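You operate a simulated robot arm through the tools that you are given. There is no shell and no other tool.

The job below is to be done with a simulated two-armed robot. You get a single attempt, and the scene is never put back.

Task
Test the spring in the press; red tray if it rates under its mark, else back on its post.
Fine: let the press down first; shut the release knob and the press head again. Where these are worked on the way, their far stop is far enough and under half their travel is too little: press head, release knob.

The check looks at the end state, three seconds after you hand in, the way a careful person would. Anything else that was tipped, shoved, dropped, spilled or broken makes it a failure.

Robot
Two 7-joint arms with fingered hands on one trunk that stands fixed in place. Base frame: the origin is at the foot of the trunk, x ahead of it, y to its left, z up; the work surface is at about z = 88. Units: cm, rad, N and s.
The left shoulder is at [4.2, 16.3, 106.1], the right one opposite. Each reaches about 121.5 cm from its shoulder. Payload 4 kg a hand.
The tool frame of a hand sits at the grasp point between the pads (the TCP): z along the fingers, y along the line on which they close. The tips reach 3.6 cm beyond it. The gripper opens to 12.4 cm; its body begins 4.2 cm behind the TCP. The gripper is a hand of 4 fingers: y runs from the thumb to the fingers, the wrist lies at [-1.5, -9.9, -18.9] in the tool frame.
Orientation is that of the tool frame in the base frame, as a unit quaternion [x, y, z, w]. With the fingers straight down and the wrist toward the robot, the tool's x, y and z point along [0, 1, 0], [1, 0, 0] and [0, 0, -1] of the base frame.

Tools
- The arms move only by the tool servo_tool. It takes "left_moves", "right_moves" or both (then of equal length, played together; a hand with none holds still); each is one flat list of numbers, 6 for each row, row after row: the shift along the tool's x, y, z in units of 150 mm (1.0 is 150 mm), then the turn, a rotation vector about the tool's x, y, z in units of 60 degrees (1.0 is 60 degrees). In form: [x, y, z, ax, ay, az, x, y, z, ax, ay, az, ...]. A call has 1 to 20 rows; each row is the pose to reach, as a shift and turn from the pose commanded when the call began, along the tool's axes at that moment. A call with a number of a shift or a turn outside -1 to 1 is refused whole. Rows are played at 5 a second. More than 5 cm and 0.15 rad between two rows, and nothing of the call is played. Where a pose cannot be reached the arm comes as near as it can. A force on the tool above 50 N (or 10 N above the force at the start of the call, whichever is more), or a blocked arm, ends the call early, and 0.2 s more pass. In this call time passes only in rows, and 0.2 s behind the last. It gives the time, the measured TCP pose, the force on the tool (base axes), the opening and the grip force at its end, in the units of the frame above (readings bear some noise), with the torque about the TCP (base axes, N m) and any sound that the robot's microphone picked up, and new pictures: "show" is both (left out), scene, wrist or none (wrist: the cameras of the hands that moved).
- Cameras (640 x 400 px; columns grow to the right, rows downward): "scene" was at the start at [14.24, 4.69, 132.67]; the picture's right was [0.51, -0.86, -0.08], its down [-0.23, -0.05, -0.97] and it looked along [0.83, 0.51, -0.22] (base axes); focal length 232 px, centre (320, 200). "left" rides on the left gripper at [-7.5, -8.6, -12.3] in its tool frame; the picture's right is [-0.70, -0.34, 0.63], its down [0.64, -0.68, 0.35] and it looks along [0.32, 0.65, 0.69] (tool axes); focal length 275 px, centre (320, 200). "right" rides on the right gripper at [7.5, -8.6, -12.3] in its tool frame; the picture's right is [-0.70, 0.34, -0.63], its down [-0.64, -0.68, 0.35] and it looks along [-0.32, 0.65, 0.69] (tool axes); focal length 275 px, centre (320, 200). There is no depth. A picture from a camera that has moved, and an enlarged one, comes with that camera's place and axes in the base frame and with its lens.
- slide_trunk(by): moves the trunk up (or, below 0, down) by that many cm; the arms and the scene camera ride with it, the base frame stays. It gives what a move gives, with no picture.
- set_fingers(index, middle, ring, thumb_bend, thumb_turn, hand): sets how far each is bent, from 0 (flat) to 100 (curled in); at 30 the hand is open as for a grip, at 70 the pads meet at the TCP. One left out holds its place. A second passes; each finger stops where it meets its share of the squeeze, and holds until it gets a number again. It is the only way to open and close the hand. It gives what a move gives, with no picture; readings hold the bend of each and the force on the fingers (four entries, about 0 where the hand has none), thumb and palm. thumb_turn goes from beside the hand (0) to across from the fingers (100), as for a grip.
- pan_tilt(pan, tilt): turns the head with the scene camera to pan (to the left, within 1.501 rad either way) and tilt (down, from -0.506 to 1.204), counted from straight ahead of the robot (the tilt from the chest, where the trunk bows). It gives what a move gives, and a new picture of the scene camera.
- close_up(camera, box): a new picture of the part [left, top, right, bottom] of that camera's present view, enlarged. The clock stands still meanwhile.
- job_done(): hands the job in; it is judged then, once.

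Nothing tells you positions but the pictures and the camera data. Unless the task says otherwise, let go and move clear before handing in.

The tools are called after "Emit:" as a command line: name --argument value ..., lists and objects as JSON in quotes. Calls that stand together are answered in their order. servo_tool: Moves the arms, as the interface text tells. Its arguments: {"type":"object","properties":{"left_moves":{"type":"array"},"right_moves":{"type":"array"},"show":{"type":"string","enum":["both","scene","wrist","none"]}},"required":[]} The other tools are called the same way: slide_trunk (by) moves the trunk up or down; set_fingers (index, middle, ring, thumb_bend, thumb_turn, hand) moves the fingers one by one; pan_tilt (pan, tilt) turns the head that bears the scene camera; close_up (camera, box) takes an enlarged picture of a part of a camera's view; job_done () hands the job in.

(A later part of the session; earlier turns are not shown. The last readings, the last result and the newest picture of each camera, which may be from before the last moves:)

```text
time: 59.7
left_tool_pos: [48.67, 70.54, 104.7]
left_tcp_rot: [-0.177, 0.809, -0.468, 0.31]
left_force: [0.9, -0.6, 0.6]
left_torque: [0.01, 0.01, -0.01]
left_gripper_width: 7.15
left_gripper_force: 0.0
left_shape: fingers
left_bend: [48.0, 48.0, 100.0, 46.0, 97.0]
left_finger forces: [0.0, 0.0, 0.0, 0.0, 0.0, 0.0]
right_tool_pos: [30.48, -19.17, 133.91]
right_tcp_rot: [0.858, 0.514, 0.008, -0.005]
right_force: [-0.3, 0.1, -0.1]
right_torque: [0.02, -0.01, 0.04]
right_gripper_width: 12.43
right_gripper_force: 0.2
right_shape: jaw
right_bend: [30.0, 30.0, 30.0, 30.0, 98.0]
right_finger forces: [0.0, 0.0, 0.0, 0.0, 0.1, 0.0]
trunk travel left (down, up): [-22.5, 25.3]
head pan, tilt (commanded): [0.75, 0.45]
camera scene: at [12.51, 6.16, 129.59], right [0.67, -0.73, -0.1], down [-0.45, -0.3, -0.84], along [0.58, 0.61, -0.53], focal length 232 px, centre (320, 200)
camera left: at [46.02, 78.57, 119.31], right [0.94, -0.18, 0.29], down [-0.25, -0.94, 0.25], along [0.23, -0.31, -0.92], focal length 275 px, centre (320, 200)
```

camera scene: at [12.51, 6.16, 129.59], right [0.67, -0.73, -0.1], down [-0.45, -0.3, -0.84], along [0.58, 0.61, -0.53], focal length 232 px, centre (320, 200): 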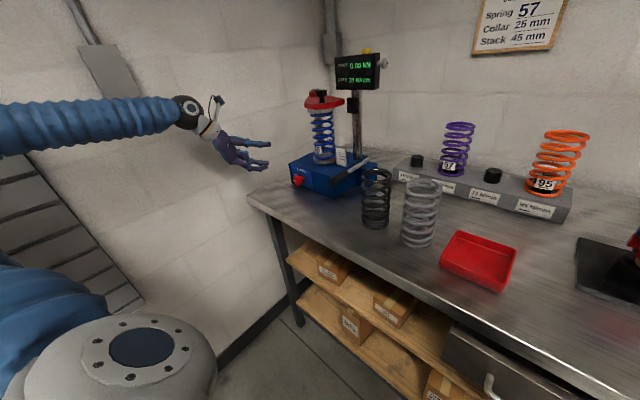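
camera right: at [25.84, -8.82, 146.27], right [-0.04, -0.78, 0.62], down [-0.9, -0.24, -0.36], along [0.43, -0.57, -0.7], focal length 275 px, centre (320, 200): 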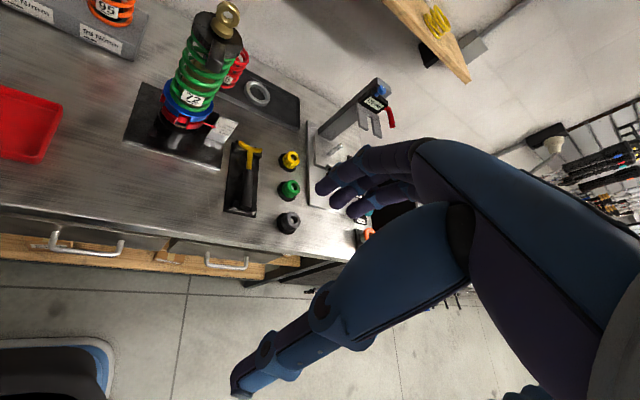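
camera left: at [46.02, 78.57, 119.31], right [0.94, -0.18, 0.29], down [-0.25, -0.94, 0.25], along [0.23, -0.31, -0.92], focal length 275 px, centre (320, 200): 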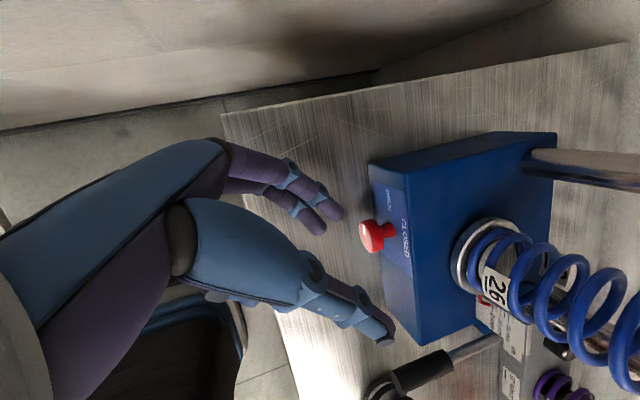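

Clear of the knob. Now I'll raise the left hand and turn it back to point straight down, ready to take the head's black handle at about [67.6, 57.8, 119].

Emit:
servo_tool --left_moves '[-0.036, -0.093, -0.019, -0.0135, 0.0666, 0.0844, -0.072, -0.186, -0.039, -0.027, 0.133, 0.169, -0.108, -0.28, -0.058, -0.04, 0.2, 0.253, -0.144, -0.373, -0.077, -0.054, 0.266, 0.338, -0.18, -0.466, -0.097, -0.067, 0.333, 0.422, -0.216, -0.559, -0.116, -0.081, 0.4, 0.506, -0.252, -0.652, -0.135, -0.094, 0.466, 0.591, -0.288, -0.746, -0.154, -0.108, 0.533, 0.675, -0.324, -0.839, -0.174, -0.121, 0.599, 0.76, -0.36, -0.932, -0.193, -0.135, 0.666, 0.844]' --show "both"

```text
time: 61.9
left_tool_pos: [50.97, 68.44, 119.52]
left_tcp_rot: [0.325, 0.889, -0.27, 0.176]
left_force: [-0.3, 0.6, -0.1]
left_torque: [0.0, -0.03, 0.01]
left_gripper_width: 7.13
left_gripper_force: 0.1
left_shape: fingers
left_bend: [48.0, 48.0, 100.0, 46.0, 97.0]
left_finger forces: [0.0, 0.1, 0.0, 0.0, 0.0, 0.1]
right_tool_pos: [30.62, -19.15, 133.79]
right_tcp_rot: [0.858, 0.514, 0.009, -0.004]
right_force: [-0.3, 0.6, 0.2]
right_torque: [0.04, 0.01, 0.0]
right_gripper_width: 12.41
right_gripper_force: 0.1
right_shape: jaw
right_bend: [30.0, 30.0, 30.0, 30.0, 98.0]
right_finger forces: [0.0, 0.1, 0.1, 0.0, 0.0, 0.1]
trunk travel left (down, up): [-22.5, 25.3]
head pan, tilt (commanded): [0.75, 0.45]
camera scene: at [12.59, 6.21, 129.57], right [0.67, -0.73, -0.1], down [-0.45, -0.3, -0.84], along [0.58, 0.61, -0.53], focal length 232 px, centre (320, 200)
camera left: at [48.79, 66.66, 136.25], right [0.37, -0.93, -0.04], down [-0.88, -0.34, -0.34], along [0.3, 0.16, -0.94], focal length 275 px, centre (320, 200)
```

scene: 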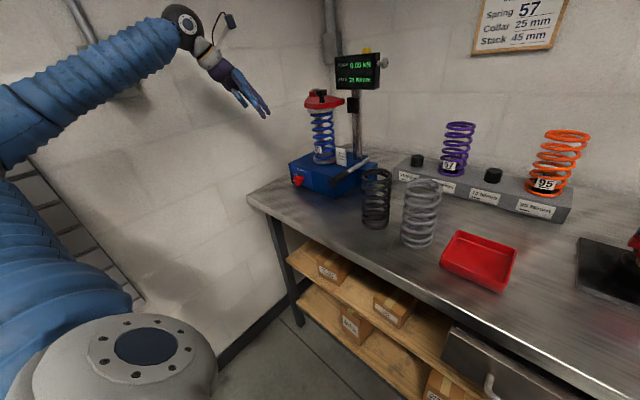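
left: 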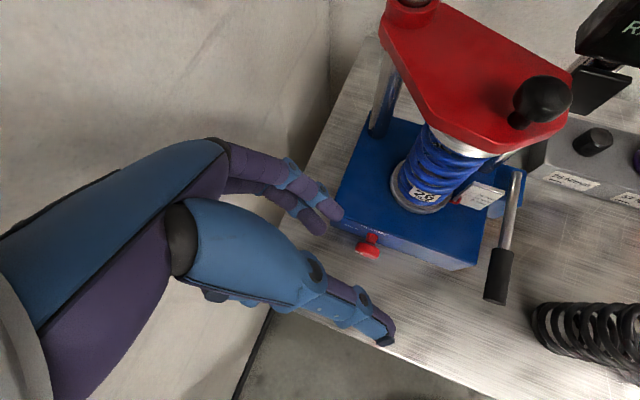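

The view confirms the handle at about [67.2, 57.5] and the pivot near [75.5, 69.2]. I'll complete the turn to fingers-down and approach above.

Emit:
servo_tool --left_moves '[-0.087, -0.032, -0.016, -0.0133, 0.0632, 0.08, -0.175, -0.064, -0.031, -0.0266, 0.126, 0.16, -0.262, -0.095, -0.047, -0.04, 0.19, 0.24, -0.35, -0.127, -0.063, -0.053, 0.253, 0.32, -0.437, -0.159, -0.079, -0.067, 0.316, 0.4, -0.524, -0.191, -0.094, -0.08, 0.379, 0.48, -0.612, -0.223, -0.11, -0.093, 0.442, 0.56, -0.699, -0.254, -0.126, -0.106, 0.506, 0.64, -0.787, -0.286, -0.141, -0.12, 0.569, 0.72, -0.874, -0.318, -0.157, -0.133, 0.632, 0.8]' --show "none"

Emit:
set_fingers --hand "left" --index 44 --middle 44 --ring 44 --thumb_bend 44

Emit:
close_up --camera "left" --box '[0, 0, 640, 400]'

Emit:
close_up --camera "scene" --box '[0, 0, 640, 400]'

```text
time: 64.1
left_tool_pos: [56.99, 60.6, 129.56]
left_tcp_rot: [0.706, 0.708, 0.001, 0.001]
left_force: [-0.2, -0.2, 0.6]
left_torque: [0.0, 0.01, 0.01]
left_gripper_width: 7.15
left_gripper_force: 0.1
left_shape: fingers
left_bend: [48.0, 48.0, 100.0, 46.0, 97.0]
left_finger forces: [0.0, 0.0, 0.0, 0.0, 0.0, 0.0]
right_tool_pos: [30.47, -19.19, 133.79]
right_tcp_rot: [0.857, 0.515, 0.008, -0.005]
right_force: [0.6, -0.1, 0.0]
right_torque: [0.02, -0.02, 0.02]
right_gripper_width: 12.38
right_gripper_force: 0.1
right_shape: jaw
right_bend: [30.0, 30.0, 30.0, 30.0, 98.0]
right_finger forces: [0.0, 0.1, 0.0, 0.0, 0.1, 0.0]
trunk travel left (down, up): [-22.5, 25.3]
head pan, tilt (commanded): [0.75, 0.45]
```

```text
time: 65.1
left_tool_pos: [56.84, 60.67, 129.56]
left_tcp_rot: [0.706, 0.709, 0.0, 0.0]
left_force: [-0.5, 0.5, 0.0]
left_torque: [-0.01, -0.03, 0.02]
left_gripper_width: 8.01
left_gripper_force: 0.1
left_shape: fingers
left_bend: [44.0, 44.0, 44.0, 44.0, 97.0]
left_finger forces: [0.1, 0.0, 0.1, 0.0, 0.0, 0.0]
right_tool_pos: [30.34, -18.99, 133.82]
right_tcp_rot: [0.857, 0.515, 0.007, -0.004]
right_force: [-0.2, -0.7, 0.4]
right_torque: [-0.01, 0.02, 0.01]
right_gripper_width: 12.38
right_gripper_force: 0.1
right_shape: jaw
right_bend: [30.0, 30.0, 30.0, 30.0, 98.0]
right_finger forces: [0.0, 0.0, 0.0, 0.0, 0.1, 0.0]
trunk travel left (down, up): [-22.5, 25.3]
head pan, tilt (commanded): [0.75, 0.45]
```

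```text
1.00 times, centred on (320, 200) of left (not enlarged: the box is as wide or as high as the picture)
camera zoom: at [48.26, 53.19, 141.95], right [-0.33, -0.7, -0.63], down [-0.68, 0.64, -0.35], along [0.65, 0.32, -0.69], focal length 275 px, centre (320, 200)
```

zoom: 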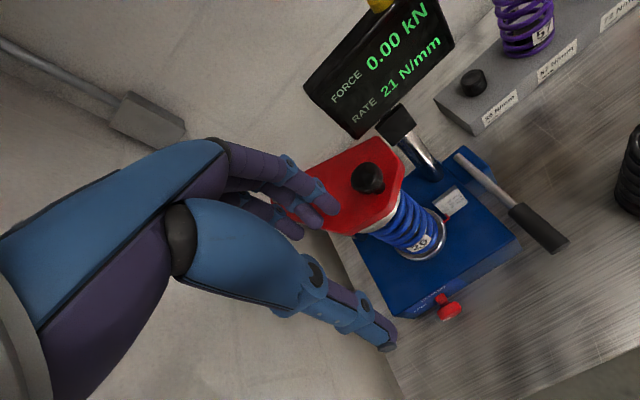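

```text
1.00 times, centred on (320, 200) of scene (not enlarged: the box is as wide or as high as the picture)
camera zoom: at [12.56, 6.21, 129.58], right [0.67, -0.73, -0.1], down [-0.45, -0.3, -0.84], along [0.58, 0.61, -0.53], focal length 232 px, centre (320, 200)
```

zoom: 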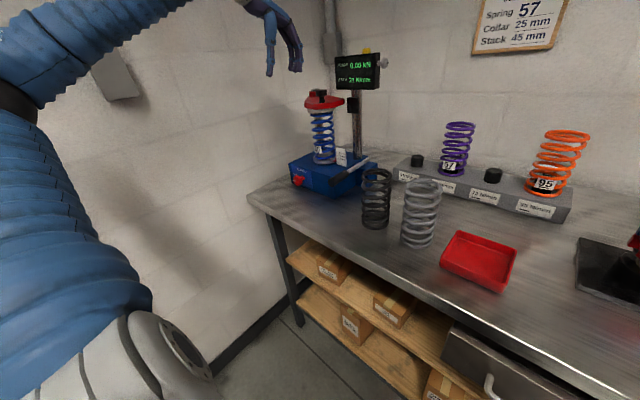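

The display's left corner is close behind the handle (about [71.7, 55.7, 120]), so I'll approach with the fingers on the left side and the wrist to the front-right, turning 60° on the way.

Emit:
set_fingers --hand "left" --index 51 --middle 51 --ring 51 --thumb_bend 51

Emit:
servo_tool --left_moves '[-0.027, 0.05, 0.017, 0, 0, -0.125, -0.053, 0.12, 0.033, 0, 0, -0.25, -0.08, 0.2, 0.05, 0, 0, -0.375, -0.107, 0.3, 0.067, 0, 0, -0.5, -0.133, 0.4, 0.083, 0, 0, -0.625, -0.16, 0.5, 0.1, 0, 0, -0.75, -0.187, 0.583, 0.117, 0, 0, -0.875, -0.213, 0.667, 0.133, 0, 0, -1.0]' --show "none"

Emit:
close_up --camera "left" --box '[0, 0, 640, 400]'

Emit:
close_up --camera "scene" --box '[260, 20, 420, 150]'

```text
time: 66.1
left_tool_pos: [56.96, 60.82, 129.44]
left_tcp_rot: [0.705, 0.709, 0.0, 0.001]
left_force: [0.0, -0.6, -0.2]
left_torque: [0.0, 0.0, 0.03]
left_gripper_width: 5.88
left_gripper_force: 0.1
left_shape: fingers
left_bend: [51.0, 51.0, 51.0, 51.0, 97.0]
left_finger forces: [0.0, 0.0, 0.0, 0.0, 0.0, 0.0]
right_tool_pos: [30.52, -19.23, 133.83]
right_tcp_rot: [0.857, 0.515, 0.007, -0.005]
right_force: [0.0, 0.4, -0.1]
right_torque: [-0.01, 0.02, -0.01]
right_gripper_width: 12.39
right_gripper_force: 0.0
right_shape: jaw
right_bend: [30.0, 30.0, 30.0, 30.0, 98.0]
right_finger forces: [0.0, 0.1, 0.1, 0.0, 0.1, 0.0]
trunk travel left (down, up): [-22.5, 25.3]
head pan, tilt (commanded): [0.75, 0.45]
```

```text
time: 67.9
left_tool_pos: [66.85, 57.48, 127.53]
left_tcp_rot: [0.255, 0.967, 0.0, 0.001]
left_force: [0.8, -0.2, 0.3]
left_torque: [0.06, 0.01, -0.03]
left_gripper_width: 5.93
left_gripper_force: 0.0
left_shape: fingers
left_bend: [51.0, 51.0, 51.0, 51.0, 97.0]
left_finger forces: [0.1, 0.0, 0.0, 0.1, 0.0, 0.1]
right_tool_pos: [30.51, -19.25, 133.73]
right_tcp_rot: [0.858, 0.514, 0.007, -0.005]
right_force: [0.1, 0.3, 0.3]
right_torque: [-0.03, 0.02, -0.03]
right_gripper_width: 12.41
right_gripper_force: 0.2
right_shape: jaw
right_bend: [30.0, 30.0, 30.0, 30.0, 98.0]
right_finger forces: [0.0, 0.0, 0.1, 0.0, 0.0, 0.0]
trunk travel left (down, up): [-22.5, 25.3]
head pan, tilt (commanded): [0.75, 0.45]
```

```text
1.00 times, centred on (320, 200) of left (not enlarged: the box is as wide or as high as the picture)
camera zoom: at [69.07, 46.39, 139.95], right [0.44, -0.64, -0.63], down [-0.9, -0.27, -0.35], along [0.05, 0.72, -0.69], focal length 275 px, centre (320, 200)
```

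zoom: 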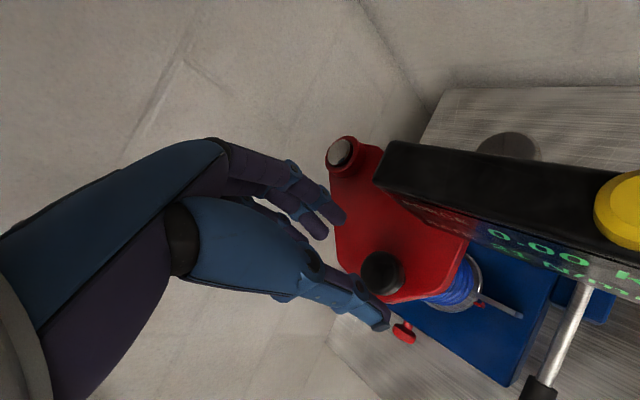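

```text
3.08 times, centred on (340, 85) of scene
camera zoom: at [12.64, 6.13, 129.57], right [0.67, -0.73, -0.11], down [-0.45, -0.3, -0.84], along [0.58, 0.61, -0.53], focal length 715 px, centre (258, 554)
```

zoom: 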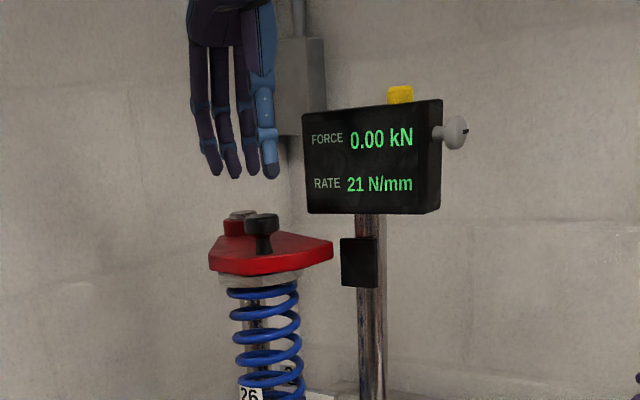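

The handle is directly below, at about [67.2, 57.4], cap top at z≈120.7 and plate top at 117. I'll lower over it.

Emit:
servo_tool --left_moves '[-0.008, 0, 0.14, 0, 0, 0, -0.016, 0, 0.28, 0, 0, 0, -0.025, 0.003, 0.43, 0, 0, 0]' --show "none"

Emit:
close_up --camera "left" --box '[160, 100, 480, 300]'

Emit:
close_up --camera "scene" --box '[260, 20, 420, 150]'

```text
time: 68.7
left_tool_pos: [67.38, 57.34, 121.0]
left_tcp_rot: [0.256, 0.967, -0.001, 0.001]
left_force: [-0.1, 0.1, -0.3]
left_torque: [0.02, 0.01, 0.0]
left_gripper_width: 5.91
left_gripper_force: 0.1
left_shape: fingers
left_bend: [51.0, 51.0, 51.0, 51.0, 97.0]
left_finger forces: [0.1, 0.0, 0.0, 0.0, 0.0, 0.1]
right_tool_pos: [30.62, -19.12, 133.78]
right_tcp_rot: [0.858, 0.514, 0.007, -0.005]
right_force: [0.9, -0.1, 0.5]
right_torque: [-0.02, 0.03, 0.02]
right_gripper_width: 12.38
right_gripper_force: 0.0
right_shape: jaw
right_bend: [30.0, 30.0, 30.0, 30.0, 98.0]
right_finger forces: [0.0, 0.1, 0.2, 0.1, 0.1, 0.0]
trunk travel left (down, up): [-22.5, 25.3]
head pan, tilt (commanded): [0.75, 0.45]
```

```text
2.00 times, centred on (320, 200) of left
camera zoom: at [69.45, 46.32, 133.52], right [0.44, -0.64, -0.63], down [-0.9, -0.27, -0.35], along [0.05, 0.72, -0.69], focal length 551 px, centre (320, 200)
```

zoom: 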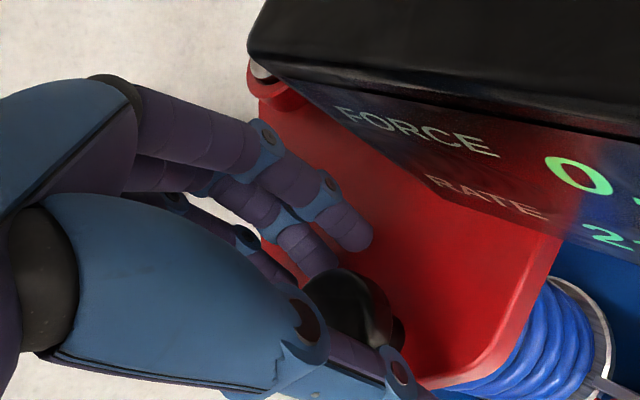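

```text
3.08 times, centred on (340, 85) of scene
camera zoom: at [12.62, 6.25, 129.57], right [0.67, -0.73, -0.1], down [-0.45, -0.3, -0.84], along [0.58, 0.61, -0.53], focal length 715 px, centre (258, 554)
```

zoom: 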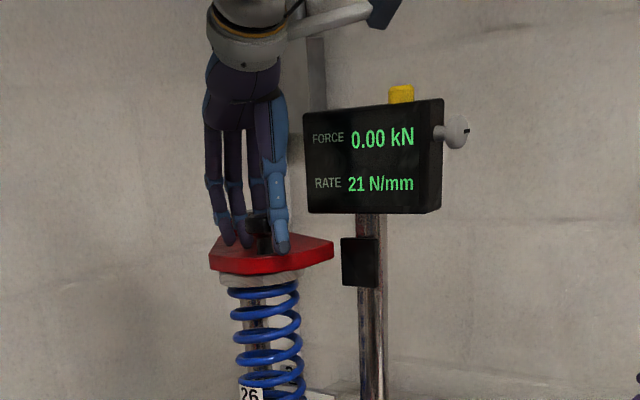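

The handle's cap is right at the grasp point. Closing on it.

Emit:
set_fingers --hand "left" --index 73 --middle 73 --ring 73 --thumb_bend 73

Emit:
close_up --camera "left" --box '[160, 100, 480, 300]'

```text
time: 69.7
left_tool_pos: [67.16, 57.14, 121.25]
left_tcp_rot: [0.258, 0.966, 0.0, 0.001]
left_force: [-10.4, -15.4, -5.2]
left_torque: [-0.43, 0.22, -0.21]
left_gripper_width: 2.26
left_gripper_force: 26.9
left_shape: fingers
left_bend: [65.0, 66.0, 73.0, 63.0, 96.0]
left_finger forces: [13.7, 10.9, 0.4, 0.1, 29.0, 0.1]
right_tool_pos: [30.34, -19.24, 133.86]
right_tcp_rot: [0.858, 0.514, 0.008, -0.005]
right_force: [0.3, -0.3, 0.5]
right_torque: [-0.03, 0.0, 0.02]
right_gripper_width: 12.38
right_gripper_force: 0.1
right_shape: jaw
right_bend: [30.0, 30.0, 30.0, 30.0, 98.0]
right_finger forces: [0.0, 0.0, 0.0, 0.0, 0.1, 0.0]
trunk travel left (down, up): [-22.5, 25.3]
head pan, tilt (commanded): [0.75, 0.45]
```

```text
2.00 times, centred on (320, 200) of left
camera zoom: at [69.32, 46.08, 133.67], right [0.44, -0.64, -0.63], down [-0.9, -0.27, -0.35], along [0.05, 0.72, -0.69], focal length 551 px, centre (320, 200)
```

zoom: 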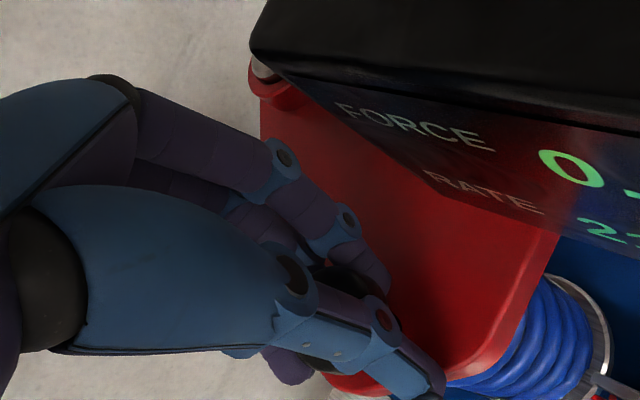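

Gripped. I'll try swinging the head about its pivot toward the left/front by 10° to see whether it moves that way.

Emit:
servo_tool --left_moves '[0.04, 0.01, 0, 0, 0, 0.04, 0.083, 0.018, 0, 0, 0, 0.083, 0.125, 0.025, 0, 0, 0, 0.125, 0.165, 0.032, 0, 0, 0, 0.167]' --show "none"

Emit:
close_up --camera "scene" --box '[260, 20, 420, 150]'

```text
time: 70.7
left_tool_pos: [65.27, 58.92, 121.28]
left_tcp_rot: [0.34, 0.94, 0.0, 0.002]
left_force: [-7.0, -6.3, -1.5]
left_torque: [-0.2, 0.2, -0.17]
left_gripper_width: 2.26
left_gripper_force: 26.6
left_shape: fingers
left_bend: [64.0, 66.0, 73.0, 63.0, 96.0]
left_finger forces: [14.0, 11.5, 0.5, 0.0, 27.1, 0.0]
right_tool_pos: [30.43, -19.08, 133.86]
right_tcp_rot: [0.858, 0.514, 0.009, -0.004]
right_force: [-0.1, -0.2, -0.2]
right_torque: [-0.02, 0.04, 0.0]
right_gripper_width: 12.41
right_gripper_force: 0.0
right_shape: jaw
right_bend: [30.0, 30.0, 30.0, 30.0, 98.0]
right_finger forces: [0.1, 0.0, 0.1, 0.0, 0.1, 0.1]
trunk travel left (down, up): [-22.5, 25.3]
head pan, tilt (commanded): [0.75, 0.45]
```

```text
3.08 times, centred on (340, 85) of scene
camera zoom: at [12.48, 6.2, 129.6], right [0.67, -0.73, -0.1], down [-0.45, -0.3, -0.84], along [0.58, 0.61, -0.53], focal length 715 px, centre (258, 554)
```

zoom: 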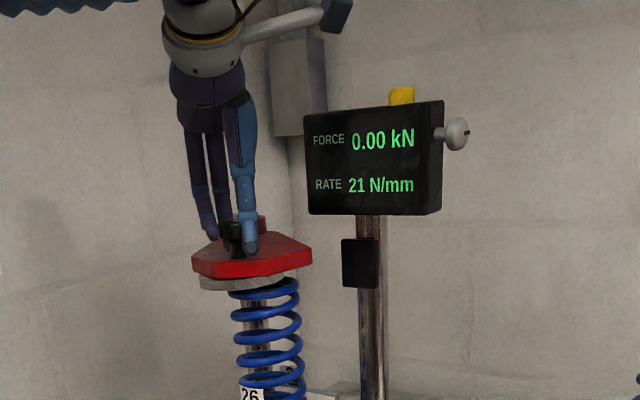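

The head swings freely that way and the spring stays put. I'll continue the arc another 60°, turning the hand with it.

Emit:
servo_tool --left_moves '[0.123, 0.019, 0, 0, 0, 0.125, 0.243, 0.056, 0, 0, 0, 0.25, 0.357, 0.106, 0, 0, 0, 0.375, 0.463, 0.172, 0, 0, 0, 0.5, 0.559, 0.25, 0, 0, 0, 0.625, 0.645, 0.341, 0, 0, 0, 0.75, 0.718, 0.442, 0, 0, 0, 0.875, 0.778, 0.552, 0, 0, 0, 1.0]' --show "both"

```text
time: 72.5
left_tool_pos: [61.62, 72.96, 121.25]
left_tcp_rot: [0.765, 0.644, 0.001, 0.001]
left_force: [0.5, -0.4, 3.7]
left_torque: [0.03, -0.13, -0.06]
left_gripper_width: 2.09
left_gripper_force: 25.1
left_shape: fingers
left_bend: [63.0, 64.0, 73.0, 64.0, 96.0]
left_finger forces: [12.9, 14.3, 0.1, 0.0, 23.3, 0.0]
right_tool_pos: [30.48, -19.17, 133.93]
right_tcp_rot: [0.857, 0.515, 0.008, -0.005]
right_force: [0.6, -0.7, 0.4]
right_torque: [0.0, 0.02, 0.0]
right_gripper_width: 12.41
right_gripper_force: 0.0
right_shape: jaw
right_bend: [30.0, 30.0, 30.0, 30.0, 98.0]
right_finger forces: [0.1, 0.0, 0.1, 0.0, 0.0, 0.1]
trunk travel left (down, up): [-22.5, 25.3]
head pan, tilt (commanded): [0.75, 0.45]
camera scene: at [12.56, 6.21, 129.59], right [0.67, -0.73, -0.1], down [-0.45, -0.3, -0.84], along [0.58, 0.61, -0.53], focal length 232 px, centre (320, 200)
camera left: at [51.8, 67.02, 133.58], right [-0.45, -0.63, -0.63], down [-0.56, 0.75, -0.35], along [0.7, 0.2, -0.69], focal length 275 px, centre (320, 200)
```

scene: 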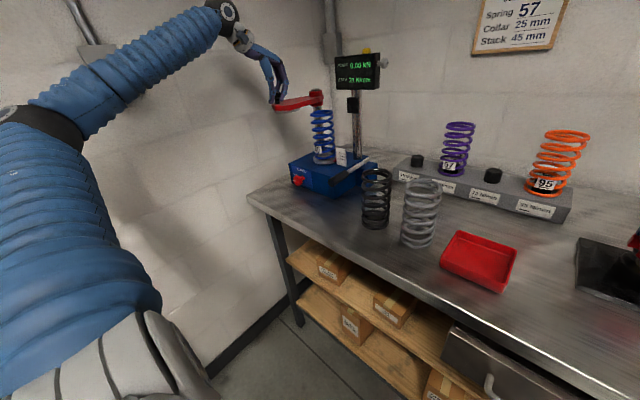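
left: 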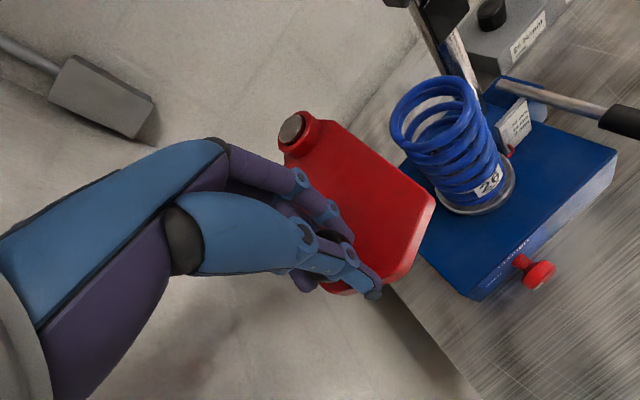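

The spring is now uncovered. I'll swing the head about 30° more to make room and approach its far stop.

Emit:
servo_tool --left_moves '[0.06, 0.01, 0, 0, 0, 0.0625, 0.123, 0.021, 0, 0, 0, 0.125, 0.182, 0.038, 0, 0, 0, 0.1875, 0.242, 0.057, 0, 0, 0, 0.25, 0.298, 0.081, 0, 0, 0, 0.3125, 0.355, 0.108, 0, 0, 0, 0.375, 0.408, 0.14, 0, 0, 0, 0.4375, 0.461, 0.174, 0, 0, 0, 0.5]' --show "both"

```text
time: 74.3
left_tool_pos: [65.08, 78.4, 121.39]
left_tcp_rot: [0.907, 0.422, 0.001, -0.003]
left_force: [-14.4, 11.8, -35.0]
left_torque: [0.48, 0.43, -0.04]
left_gripper_width: 2.05
left_gripper_force: 26.5
left_shape: fingers
left_bend: [65.0, 67.0, 73.0, 64.0, 94.0]
left_finger forces: [14.6, 17.0, 0.4, 0.0, 21.5, 0.0]
right_tool_pos: [30.0, -19.71, 133.84]
right_tcp_rot: [0.858, 0.514, 0.011, -0.006]
right_force: [0.3, 0.6, 0.4]
right_torque: [-0.01, -0.01, -0.02]
right_gripper_width: 12.42
right_gripper_force: 0.0
right_shape: jaw
right_bend: [30.0, 30.0, 30.0, 30.0, 98.0]
right_finger forces: [0.0, 0.1, 0.0, 0.0, 0.1, 0.0]
trunk travel left (down, up): [-22.5, 25.3]
head pan, tilt (commanded): [0.75, 0.45]
camera scene: at [12.09, 5.54, 129.58], right [0.67, -0.73, -0.11], down [-0.45, -0.29, -0.84], along [0.58, 0.62, -0.53], focal length 232 px, centre (320, 200)
camera left: at [53.53, 78.15, 133.81], right [-0.71, -0.31, -0.63], down [-0.11, 0.93, -0.34], along [0.7, -0.17, -0.69], focal length 275 px, centre (320, 200)
```

scene: 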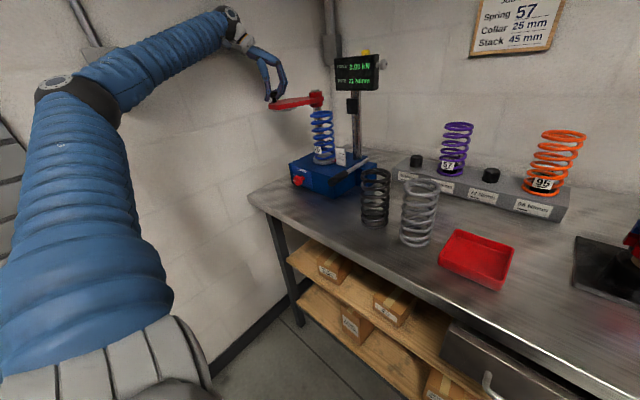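
left: 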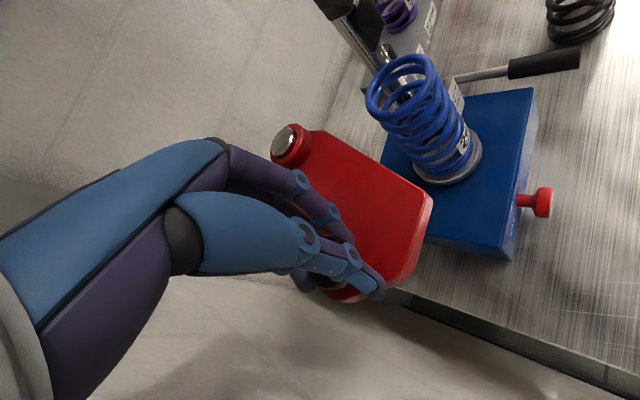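

The head is at about its far stop (force rising). I'll let go of the handle and rise clear.

Emit:
set_fingers --hand "left" --index 48 --middle 48 --ring 48 --thumb_bend 48

Emit:
servo_tool --left_moves '[0, 0, -0.15, 0, 0, 0, 0, 0, -0.3, 0, 0, 0, 0, 0, -0.5, 0, 0, 0]' --show "both"

```text
time: 75.3
left_tool_pos: [65.5, 78.44, 121.71]
left_tcp_rot: [0.906, 0.424, 0.003, -0.002]
left_force: [-0.9, 0.8, -0.4]
left_torque: [-0.06, -0.05, 0.0]
left_gripper_width: 6.84
left_gripper_force: 0.1
left_shape: fingers
left_bend: [48.0, 48.0, 48.0, 48.0, 97.0]
left_finger forces: [0.0, 0.0, 0.0, 0.0, 0.0, 0.0]
right_tool_pos: [30.43, -19.74, 133.71]
right_tcp_rot: [0.858, 0.514, 0.009, -0.006]
right_force: [0.3, -0.5, -0.5]
right_torque: [-0.03, 0.02, 0.0]
right_gripper_width: 12.4
right_gripper_force: 0.2
right_shape: jaw
right_bend: [30.0, 30.0, 30.0, 30.0, 98.0]
right_finger forces: [0.0, 0.0, 0.0, 0.0, 0.0, 0.1]
trunk travel left (down, up): [-22.5, 25.3]
head pan, tilt (commanded): [0.75, 0.45]
```

```text
time: 76.1
left_tool_pos: [65.49, 78.52, 128.9]
left_tcp_rot: [0.906, 0.423, 0.001, -0.001]
left_force: [0.8, -0.5, -0.7]
left_torque: [0.0, 0.0, 0.0]
left_gripper_width: 6.84
left_gripper_force: 0.0
left_shape: fingers
left_bend: [48.0, 48.0, 48.0, 48.0, 97.0]
left_finger forces: [0.0, 0.0, 0.0, 0.1, 0.1, 0.0]
right_tool_pos: [30.55, -19.71, 133.62]
right_tcp_rot: [0.858, 0.514, 0.009, -0.007]
right_force: [-0.7, 0.6, -0.2]
right_torque: [0.02, 0.0, 0.02]
right_gripper_width: 12.39
right_gripper_force: 0.1
right_shape: jaw
right_bend: [30.0, 30.0, 30.0, 30.0, 98.0]
right_finger forces: [0.0, 0.1, 0.0, 0.0, 0.0, 0.0]
trunk travel left (down, up): [-22.5, 25.3]
head pan, tilt (commanded): [0.75, 0.45]
camera scene: at [12.67, 5.67, 129.59], right [0.67, -0.73, -0.11], down [-0.45, -0.29, -0.84], along [0.58, 0.62, -0.53], focal length 232 px, centre (320, 200)
camera left: at [54.02, 78.17, 141.35], right [-0.71, -0.31, -0.63], down [-0.11, 0.93, -0.34], along [0.7, -0.17, -0.69], focal length 275 px, centre (320, 200)
```

scene: 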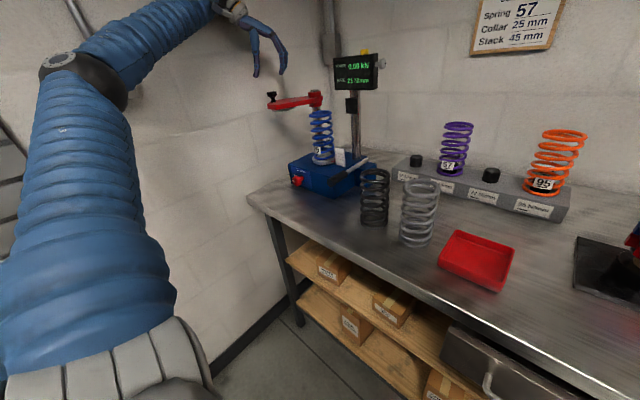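
left: 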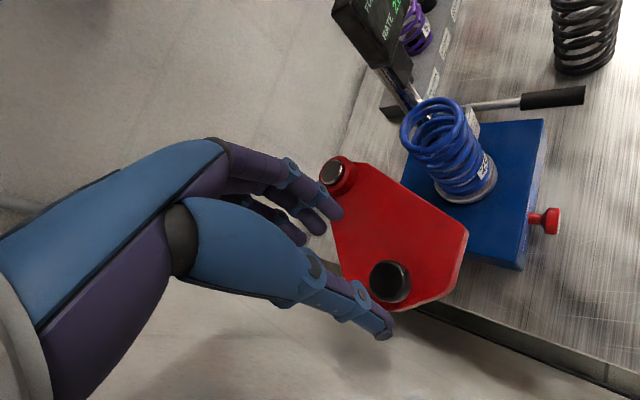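

The head is open and the spring stands free on the platen. I'll zoom to fix the spring's position and size.

Emit:
close_up --camera "scene" --box '[270, 80, 380, 200]'

Emit:
close_up --camera "left" --box '[340, 60, 560, 260]'

```text
3.33 times, centred on (325, 140) of scene
camera zoom: at [12.67, 5.67, 129.59], right [0.67, -0.73, -0.11], down [-0.45, -0.29, -0.84], along [0.58, 0.62, -0.53], focal length 774 px, centre (303, 400)
```

zoom: 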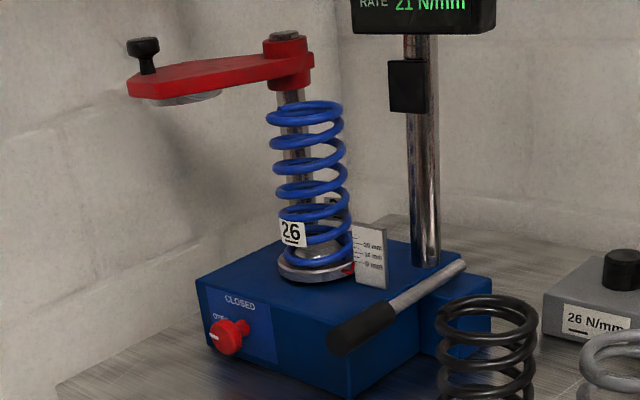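

```text
2.00 times, centred on (450, 160) of left
camera zoom: at [54.02, 78.17, 141.35], right [-0.71, -0.31, -0.63], down [-0.11, 0.93, -0.34], along [0.7, -0.17, -0.69], focal length 551 px, centre (60, 280)
```

zoom: 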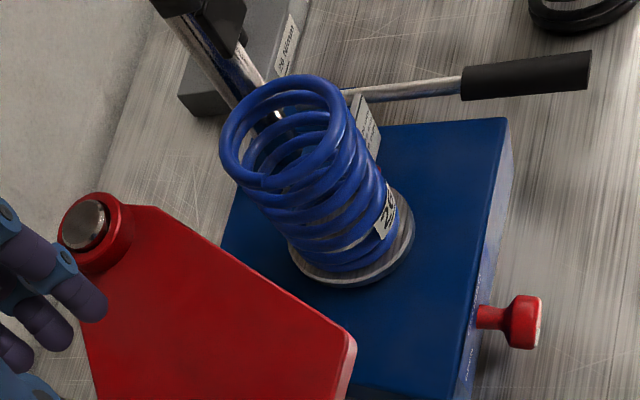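

The spring centre is about [68.6, 60.2], from z≈97.7 to 113.5, 7.7 cm across. I'll bring the open hand above it, turned so the fingers pass between the pivot and the display.

Emit:
set_fingers --hand "left" --index 36 --middle 36 --ring 36 --thumb_bend 36

Emit:
servo_tool --left_moves '[-0.07, 0.046, -0.02, 0, 0, -0.1, -0.14, 0.092, -0.04, 0, 0, -0.2, -0.21, 0.138, -0.06, 0, 0, -0.3, -0.28, 0.184, -0.08, 0, 0, -0.4, -0.35, 0.23, -0.1, 0, 0, -0.5, -0.42, 0.276, -0.12, 0, 0, -0.6, -0.49, 0.322, -0.13, 0, 0, -0.7, -0.56, 0.368, -0.133, 0, 0, -0.8, -0.63, 0.414, -0.133, 0, 0, -0.9, -0.7, 0.46, -0.133, 0, 0, -1.0]' --show "both"

```text
time: 77.1
left_tool_pos: [65.63, 78.47, 128.78]
left_tcp_rot: [0.906, 0.423, 0.001, -0.002]
left_force: [0.1, 0.2, -0.4]
left_torque: [0.01, -0.01, -0.01]
left_gripper_width: 10.53
left_gripper_force: 0.0
left_shape: fingers
left_bend: [36.0, 36.0, 36.0, 36.0, 97.0]
left_finger forces: [0.0, 0.0, 0.0, 0.0, 0.1, 0.0]
right_tool_pos: [30.61, -19.69, 133.66]
right_tcp_rot: [0.858, 0.514, 0.008, -0.007]
right_force: [-0.4, -0.8, -0.6]
right_torque: [0.03, -0.01, 0.04]
right_gripper_width: 12.39
right_gripper_force: 0.0
right_shape: jaw
right_bend: [30.0, 30.0, 30.0, 30.0, 98.0]
right_finger forces: [0.0, 0.0, 0.1, 0.0, 0.0, 0.0]
trunk travel left (down, up): [-22.5, 25.3]
head pan, tilt (commanded): [0.75, 0.45]
```

```text
time: 79.3
left_tool_pos: [64.08, 66.68, 130.79]
left_tcp_rot: [0.572, 0.82, 0.0, 0.001]
left_force: [-0.2, -0.2, 0.5]
left_torque: [0.01, 0.03, 0.02]
left_gripper_width: 10.5
left_gripper_force: 0.1
left_shape: fingers
left_bend: [36.0, 36.0, 36.0, 36.0, 97.0]
left_finger forces: [0.1, 0.1, 0.0, 0.1, 0.0, 0.0]
right_tool_pos: [30.49, -19.25, 133.84]
right_tcp_rot: [0.857, 0.514, 0.008, -0.005]
right_force: [0.1, -0.8, 0.4]
right_torque: [0.0, -0.01, 0.0]
right_gripper_width: 12.41
right_gripper_force: 0.1
right_shape: jaw
right_bend: [30.0, 30.0, 30.0, 30.0, 98.0]
right_finger forces: [0.0, 0.0, 0.0, 0.1, 0.1, 0.0]
trunk travel left (down, up): [-22.5, 25.3]
head pan, tilt (commanded): [0.75, 0.45]
camera scene: at [12.55, 6.15, 129.59], right [0.67, -0.73, -0.1], down [-0.45, -0.3, -0.84], along [0.58, 0.61, -0.53], focal length 232 px, centre (320, 200)
camera left: at [58.37, 56.66, 143.09], right [-0.07, -0.77, -0.63], down [-0.86, 0.37, -0.35], along [0.5, 0.52, -0.69], focal length 275 px, centre (320, 200)
```

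scene: 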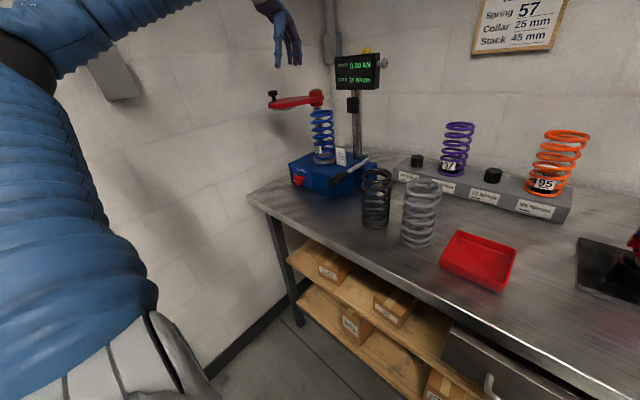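
left: 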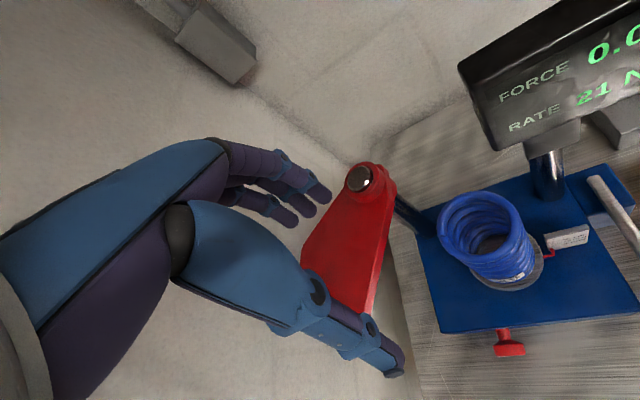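

The spring is at [68.5, 59.9] in this view too. I'll move over it and come down to just above its top.

Emit:
servo_tool --left_moves '[-0.172, 0.043, 0, 0, 0, -0.056, -0.344, 0.087, 0, 0, 0, -0.112, -0.516, 0.13, 0, 0, 0, -0.167, -0.516, 0.13, 0.2, 0, 0, -0.167, -0.516, 0.13, 0.4, 0, 0, -0.167, -0.516, 0.13, 0.58, 0, 0, -0.167]' --show "none"

Emit:
close_up --camera "left" --box '[0, 0, 640, 400]'

Emit:
close_up --camera "scene" --box '[260, 20, 420, 200]'

```text
time: 80.7
left_tool_pos: [68.54, 60.08, 121.86]
left_tcp_rot: [0.498, 0.867, 0.0, 0.001]
left_force: [0.4, 0.0, -0.4]
left_torque: [-0.02, 0.02, 0.0]
left_gripper_width: 10.53
left_gripper_force: 0.0
left_shape: fingers
left_bend: [36.0, 36.0, 36.0, 36.0, 97.0]
left_finger forces: [0.0, 0.1, 0.0, 0.1, 0.0, 0.0]
right_tool_pos: [30.38, -19.05, 133.86]
right_tcp_rot: [0.857, 0.515, 0.007, -0.004]
right_force: [-0.1, -0.4, -0.1]
right_torque: [-0.03, 0.01, 0.0]
right_gripper_width: 12.4
right_gripper_force: 0.2
right_shape: jaw
right_bend: [30.0, 30.0, 30.0, 30.0, 98.0]
right_finger forces: [0.0, 0.0, 0.1, 0.0, 0.0, 0.1]
trunk travel left (down, up): [-22.5, 25.3]
head pan, tilt (commanded): [0.75, 0.45]
```

```text
1.00 times, centred on (320, 200) of left (not enlarged: the box is as wide or as high as the picture)
camera zoom: at [64.77, 49.31, 134.36], right [0.06, -0.77, -0.63], down [-0.91, 0.21, -0.35], along [0.4, 0.6, -0.69], focal length 275 px, centre (320, 200)
```

zoom: 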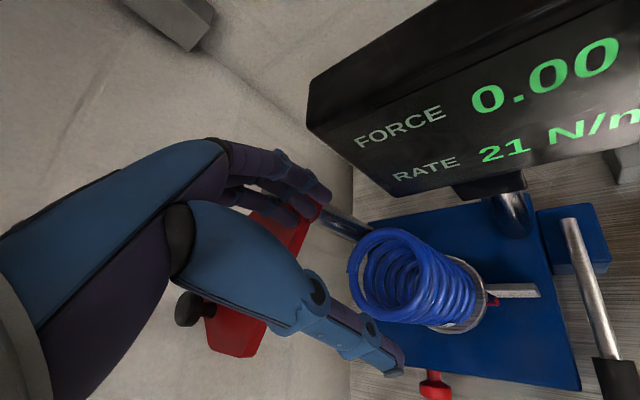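

```text
2.22 times, centred on (340, 110) of scene
camera zoom: at [12.57, 6.27, 129.57], right [0.67, -0.73, -0.1], down [-0.45, -0.3, -0.84], along [0.58, 0.61, -0.53], focal length 516 px, centre (276, 400)
```

zoom: 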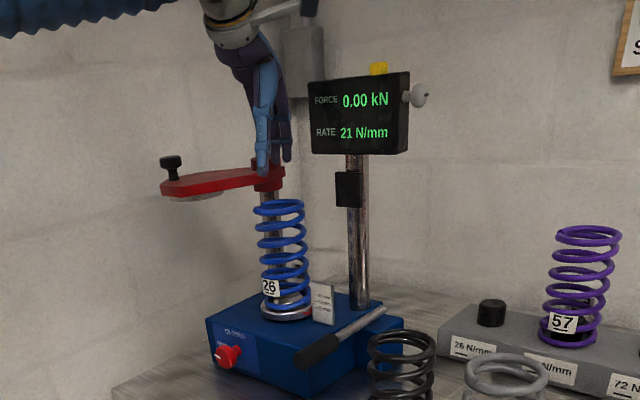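

Aligned above the spring. I'll descend about 11 cm so the pads come around its upper coils.

Emit:
servo_tool --left_moves '[-0.006, -0.003, 0.18, 0, 0, 0, -0.012, -0.006, 0.36, 0, 0, 0, -0.018, -0.01, 0.54, 0, 0, 0, -0.023, -0.013, 0.71, 0, 0, 0]' --show "none"

Emit:
close_up --camera "left" --box '[0, 0, 640, 400]'

Emit:
close_up --camera "scene" --box '[260, 40, 400, 200]'

```text
time: 81.7
left_tool_pos: [68.74, 59.93, 111.2]
left_tcp_rot: [0.498, 0.867, 0.0, 0.001]
left_force: [-0.7, 0.8, 0.1]
left_torque: [0.02, 0.03, -0.01]
left_gripper_width: 10.51
left_gripper_force: 0.0
left_shape: fingers
left_bend: [36.0, 36.0, 36.0, 36.0, 97.0]
left_finger forces: [0.1, 0.0, 0.0, 0.0, 0.0, 0.0]
right_tool_pos: [30.51, -19.09, 133.7]
right_tcp_rot: [0.858, 0.514, 0.008, -0.004]
right_force: [-0.5, 0.0, 0.2]
right_torque: [-0.02, 0.0, 0.01]
right_gripper_width: 12.43
right_gripper_force: 0.1
right_shape: jaw
right_bend: [30.0, 30.0, 30.0, 30.0, 98.0]
right_finger forces: [0.1, 0.1, 0.0, 0.0, 0.0, 0.0]
trunk travel left (down, up): [-22.5, 25.3]
head pan, tilt (commanded): [0.75, 0.45]
```

```text
1.00 times, centred on (320, 200) of left (not enlarged: the box is as wide or as high as the picture)
camera zoom: at [64.94, 49.07, 123.65], right [0.06, -0.77, -0.63], down [-0.91, 0.21, -0.35], along [0.4, 0.6, -0.69], focal length 275 px, centre (320, 200)
```

zoom: 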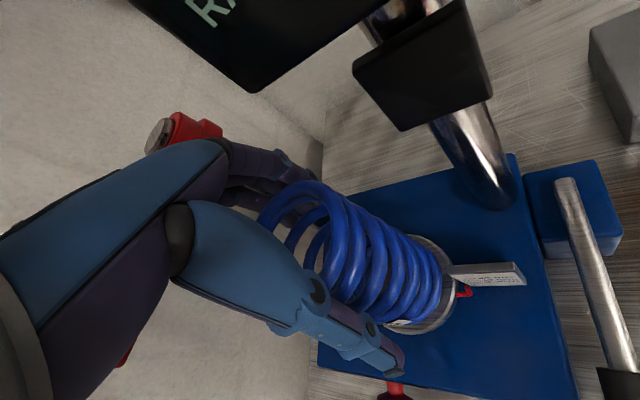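

```text
2.50 times, centred on (330, 120) of scene
camera zoom: at [12.6, 6.25, 129.57], right [0.67, -0.73, -0.1], down [-0.45, -0.3, -0.84], along [0.58, 0.61, -0.53], focal length 581 px, centre (295, 400)
```

zoom: 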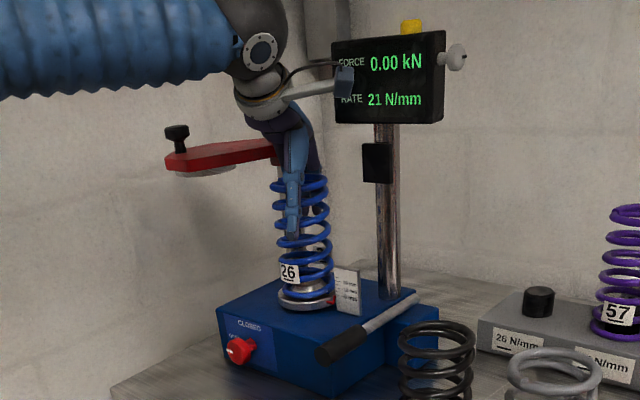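

The thumb and fingers are around the top coils. Closing on the spring.

Emit:
set_fingers --hand "left" --index 58 --middle 58 --ring 58 --thumb_bend 58

Emit:
close_up --camera "scene" --box '[260, 40, 400, 200]'

Emit:
close_up --camera "left" --box '[0, 0, 640, 400]'

```text
time: 82.7
left_tool_pos: [68.61, 59.8, 111.59]
left_tcp_rot: [0.499, 0.867, 0.001, 0.003]
left_force: [1.8, 1.9, 17.5]
left_torque: [0.78, -1.08, -0.07]
left_gripper_width: 8.31
left_gripper_force: 35.6
left_shape: fingers
left_bend: [45.0, 45.0, 51.0, 49.0, 96.0]
left_finger forces: [16.3, 11.7, 6.3, 0.0, 36.0, 0.0]
right_tool_pos: [30.45, -19.21, 133.81]
right_tcp_rot: [0.857, 0.515, 0.008, -0.004]
right_force: [0.1, -0.9, 0.3]
right_torque: [0.01, 0.04, 0.02]
right_gripper_width: 12.38
right_gripper_force: 0.1
right_shape: jaw
right_bend: [30.0, 30.0, 30.0, 30.0, 98.0]
right_finger forces: [0.0, 0.1, 0.0, 0.0, 0.0, 0.0]
trunk travel left (down, up): [-22.5, 25.3]
head pan, tilt (commanded): [0.75, 0.45]
```

```text
2.50 times, centred on (330, 120) of scene
camera zoom: at [12.46, 6.13, 129.61], right [0.67, -0.73, -0.1], down [-0.45, -0.3, -0.84], along [0.58, 0.61, -0.53], focal length 581 px, centre (295, 400)
```

zoom: 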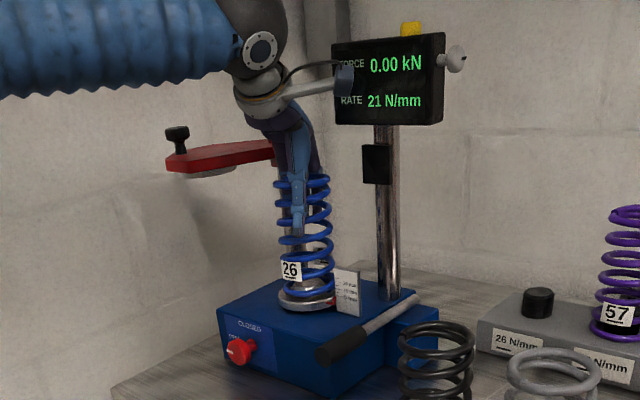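

```text
1.00 times, centred on (320, 200) of left (not enlarged: the box is as wide or as high as the picture)
camera zoom: at [64.8, 48.95, 123.92], right [0.06, -0.77, -0.63], down [-0.91, 0.21, -0.35], along [0.41, 0.6, -0.69], focal length 275 px, centre (320, 200)
```

zoom: 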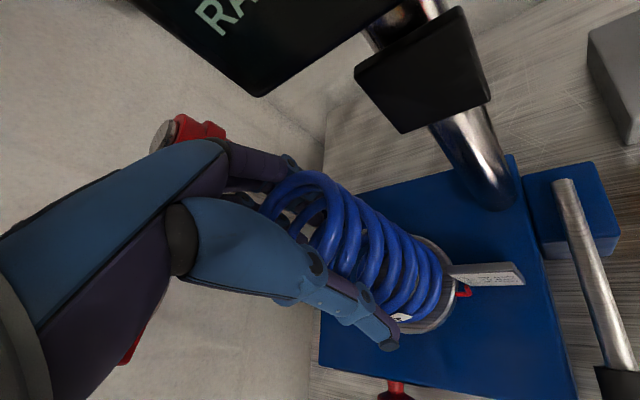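

The spring is held (36 N). I'll lift 4 cm first and check that it comes up with the hand.

Emit:
servo_tool --left_moves '[0, 0, -0.07, 0, 0, 0, 0, 0, -0.14, 0, 0, 0, 0, 0, -0.21, 0, 0, 0, 0, 0, -0.28, 0, 0, 0]' --show "none"

Emit:
close_up --camera "scene" --box '[260, 40, 400, 200]'

```text
time: 83.7
left_tool_pos: [68.73, 59.78, 115.22]
left_tcp_rot: [0.498, 0.867, -0.001, 0.001]
left_force: [0.4, 0.2, -5.9]
left_torque: [0.0, 0.05, 0.03]
left_gripper_width: 8.18
left_gripper_force: 33.4
left_shape: fingers
left_bend: [45.0, 46.0, 52.0, 49.0, 96.0]
left_finger forces: [16.7, 10.2, 5.3, 0.1, 34.4, 0.0]
right_tool_pos: [30.45, -19.12, 133.89]
right_tcp_rot: [0.857, 0.515, 0.008, -0.005]
right_force: [0.2, -0.4, -0.3]
right_torque: [0.04, 0.02, -0.03]
right_gripper_width: 12.42
right_gripper_force: 0.0
right_shape: jaw
right_bend: [30.0, 30.0, 30.0, 30.0, 98.0]
right_finger forces: [0.1, 0.0, 0.1, 0.0, 0.0, 0.0]
trunk travel left (down, up): [-22.5, 25.3]
head pan, tilt (commanded): [0.75, 0.45]
```

```text
2.50 times, centred on (330, 120) of scene
camera zoom: at [12.58, 6.21, 129.58], right [0.67, -0.73, -0.1], down [-0.45, -0.3, -0.84], along [0.58, 0.61, -0.53], focal length 581 px, centre (295, 400)
```

zoom: 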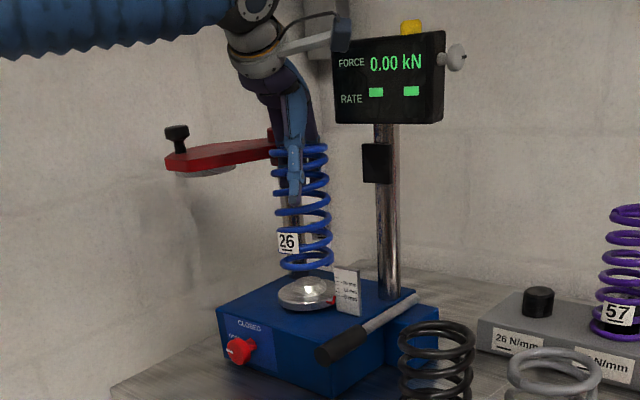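

The spring came free cleanly (about 6 N). I'll raise it well clear, then draw it back from the press before carrying it right.

Emit:
servo_tool --left_moves '[0, 0, -0.18, 0, 0, 0, 0, 0, -0.36, 0, 0, 0, 0, 0, -0.54, 0, 0, 0, 0, 0, -0.72, 0, 0, 0, 0.067, -0.116, -0.76, 0, 0, 0, 0.133, -0.232, -0.76, 0, 0, 0, 0.2, -0.348, -0.76, 0, 0, 0, 0.267, -0.464, -0.76, 0, 0, 0]' --show "both"

```text
time: 85.5
left_tool_pos: [60.5, 59.9, 126.91]
left_tcp_rot: [0.499, 0.867, -0.001, 0.0]
left_force: [0.1, 0.0, -6.5]
left_torque: [0.0, 0.03, 0.0]
left_gripper_width: 8.15
left_gripper_force: 33.7
left_shape: fingers
left_bend: [46.0, 46.0, 52.0, 49.0, 96.0]
left_finger forces: [17.1, 10.2, 5.2, 0.0, 34.2, 0.0]
right_tool_pos: [30.48, -19.09, 133.81]
right_tcp_rot: [0.858, 0.514, 0.008, -0.004]
right_force: [-0.1, 0.1, -0.8]
right_torque: [0.01, -0.02, -0.01]
right_gripper_width: 12.41
right_gripper_force: 0.1
right_shape: jaw
right_bend: [30.0, 30.0, 30.0, 30.0, 98.0]
right_finger forces: [0.0, 0.0, 0.0, 0.1, 0.1, 0.1]
trunk travel left (down, up): [-22.5, 25.3]
head pan, tilt (commanded): [0.75, 0.45]
camera scene: at [12.54, 6.27, 129.58], right [0.67, -0.73, -0.1], down [-0.45, -0.3, -0.84], along [0.58, 0.61, -0.53], focal length 232 px, centre (320, 200)
camera left: at [56.74, 49.07, 139.43], right [0.06, -0.77, -0.63], down [-0.91, 0.21, -0.35], along [0.4, 0.6, -0.69], focal length 275 px, centre (320, 200)
```

scene: 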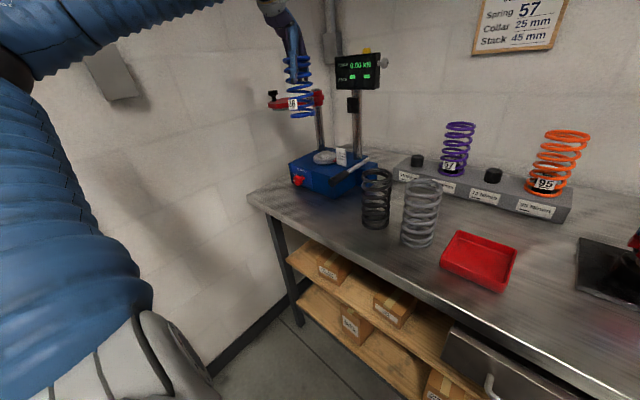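
left: 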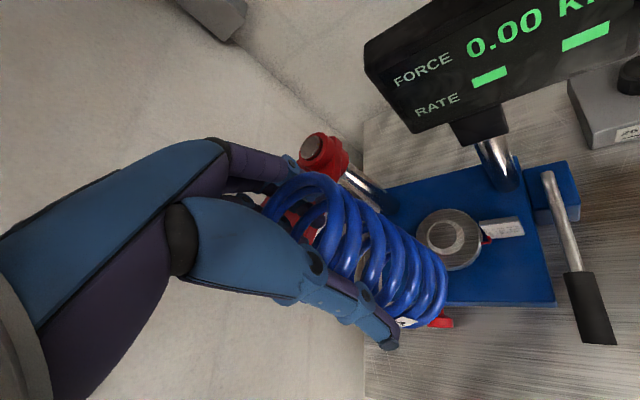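

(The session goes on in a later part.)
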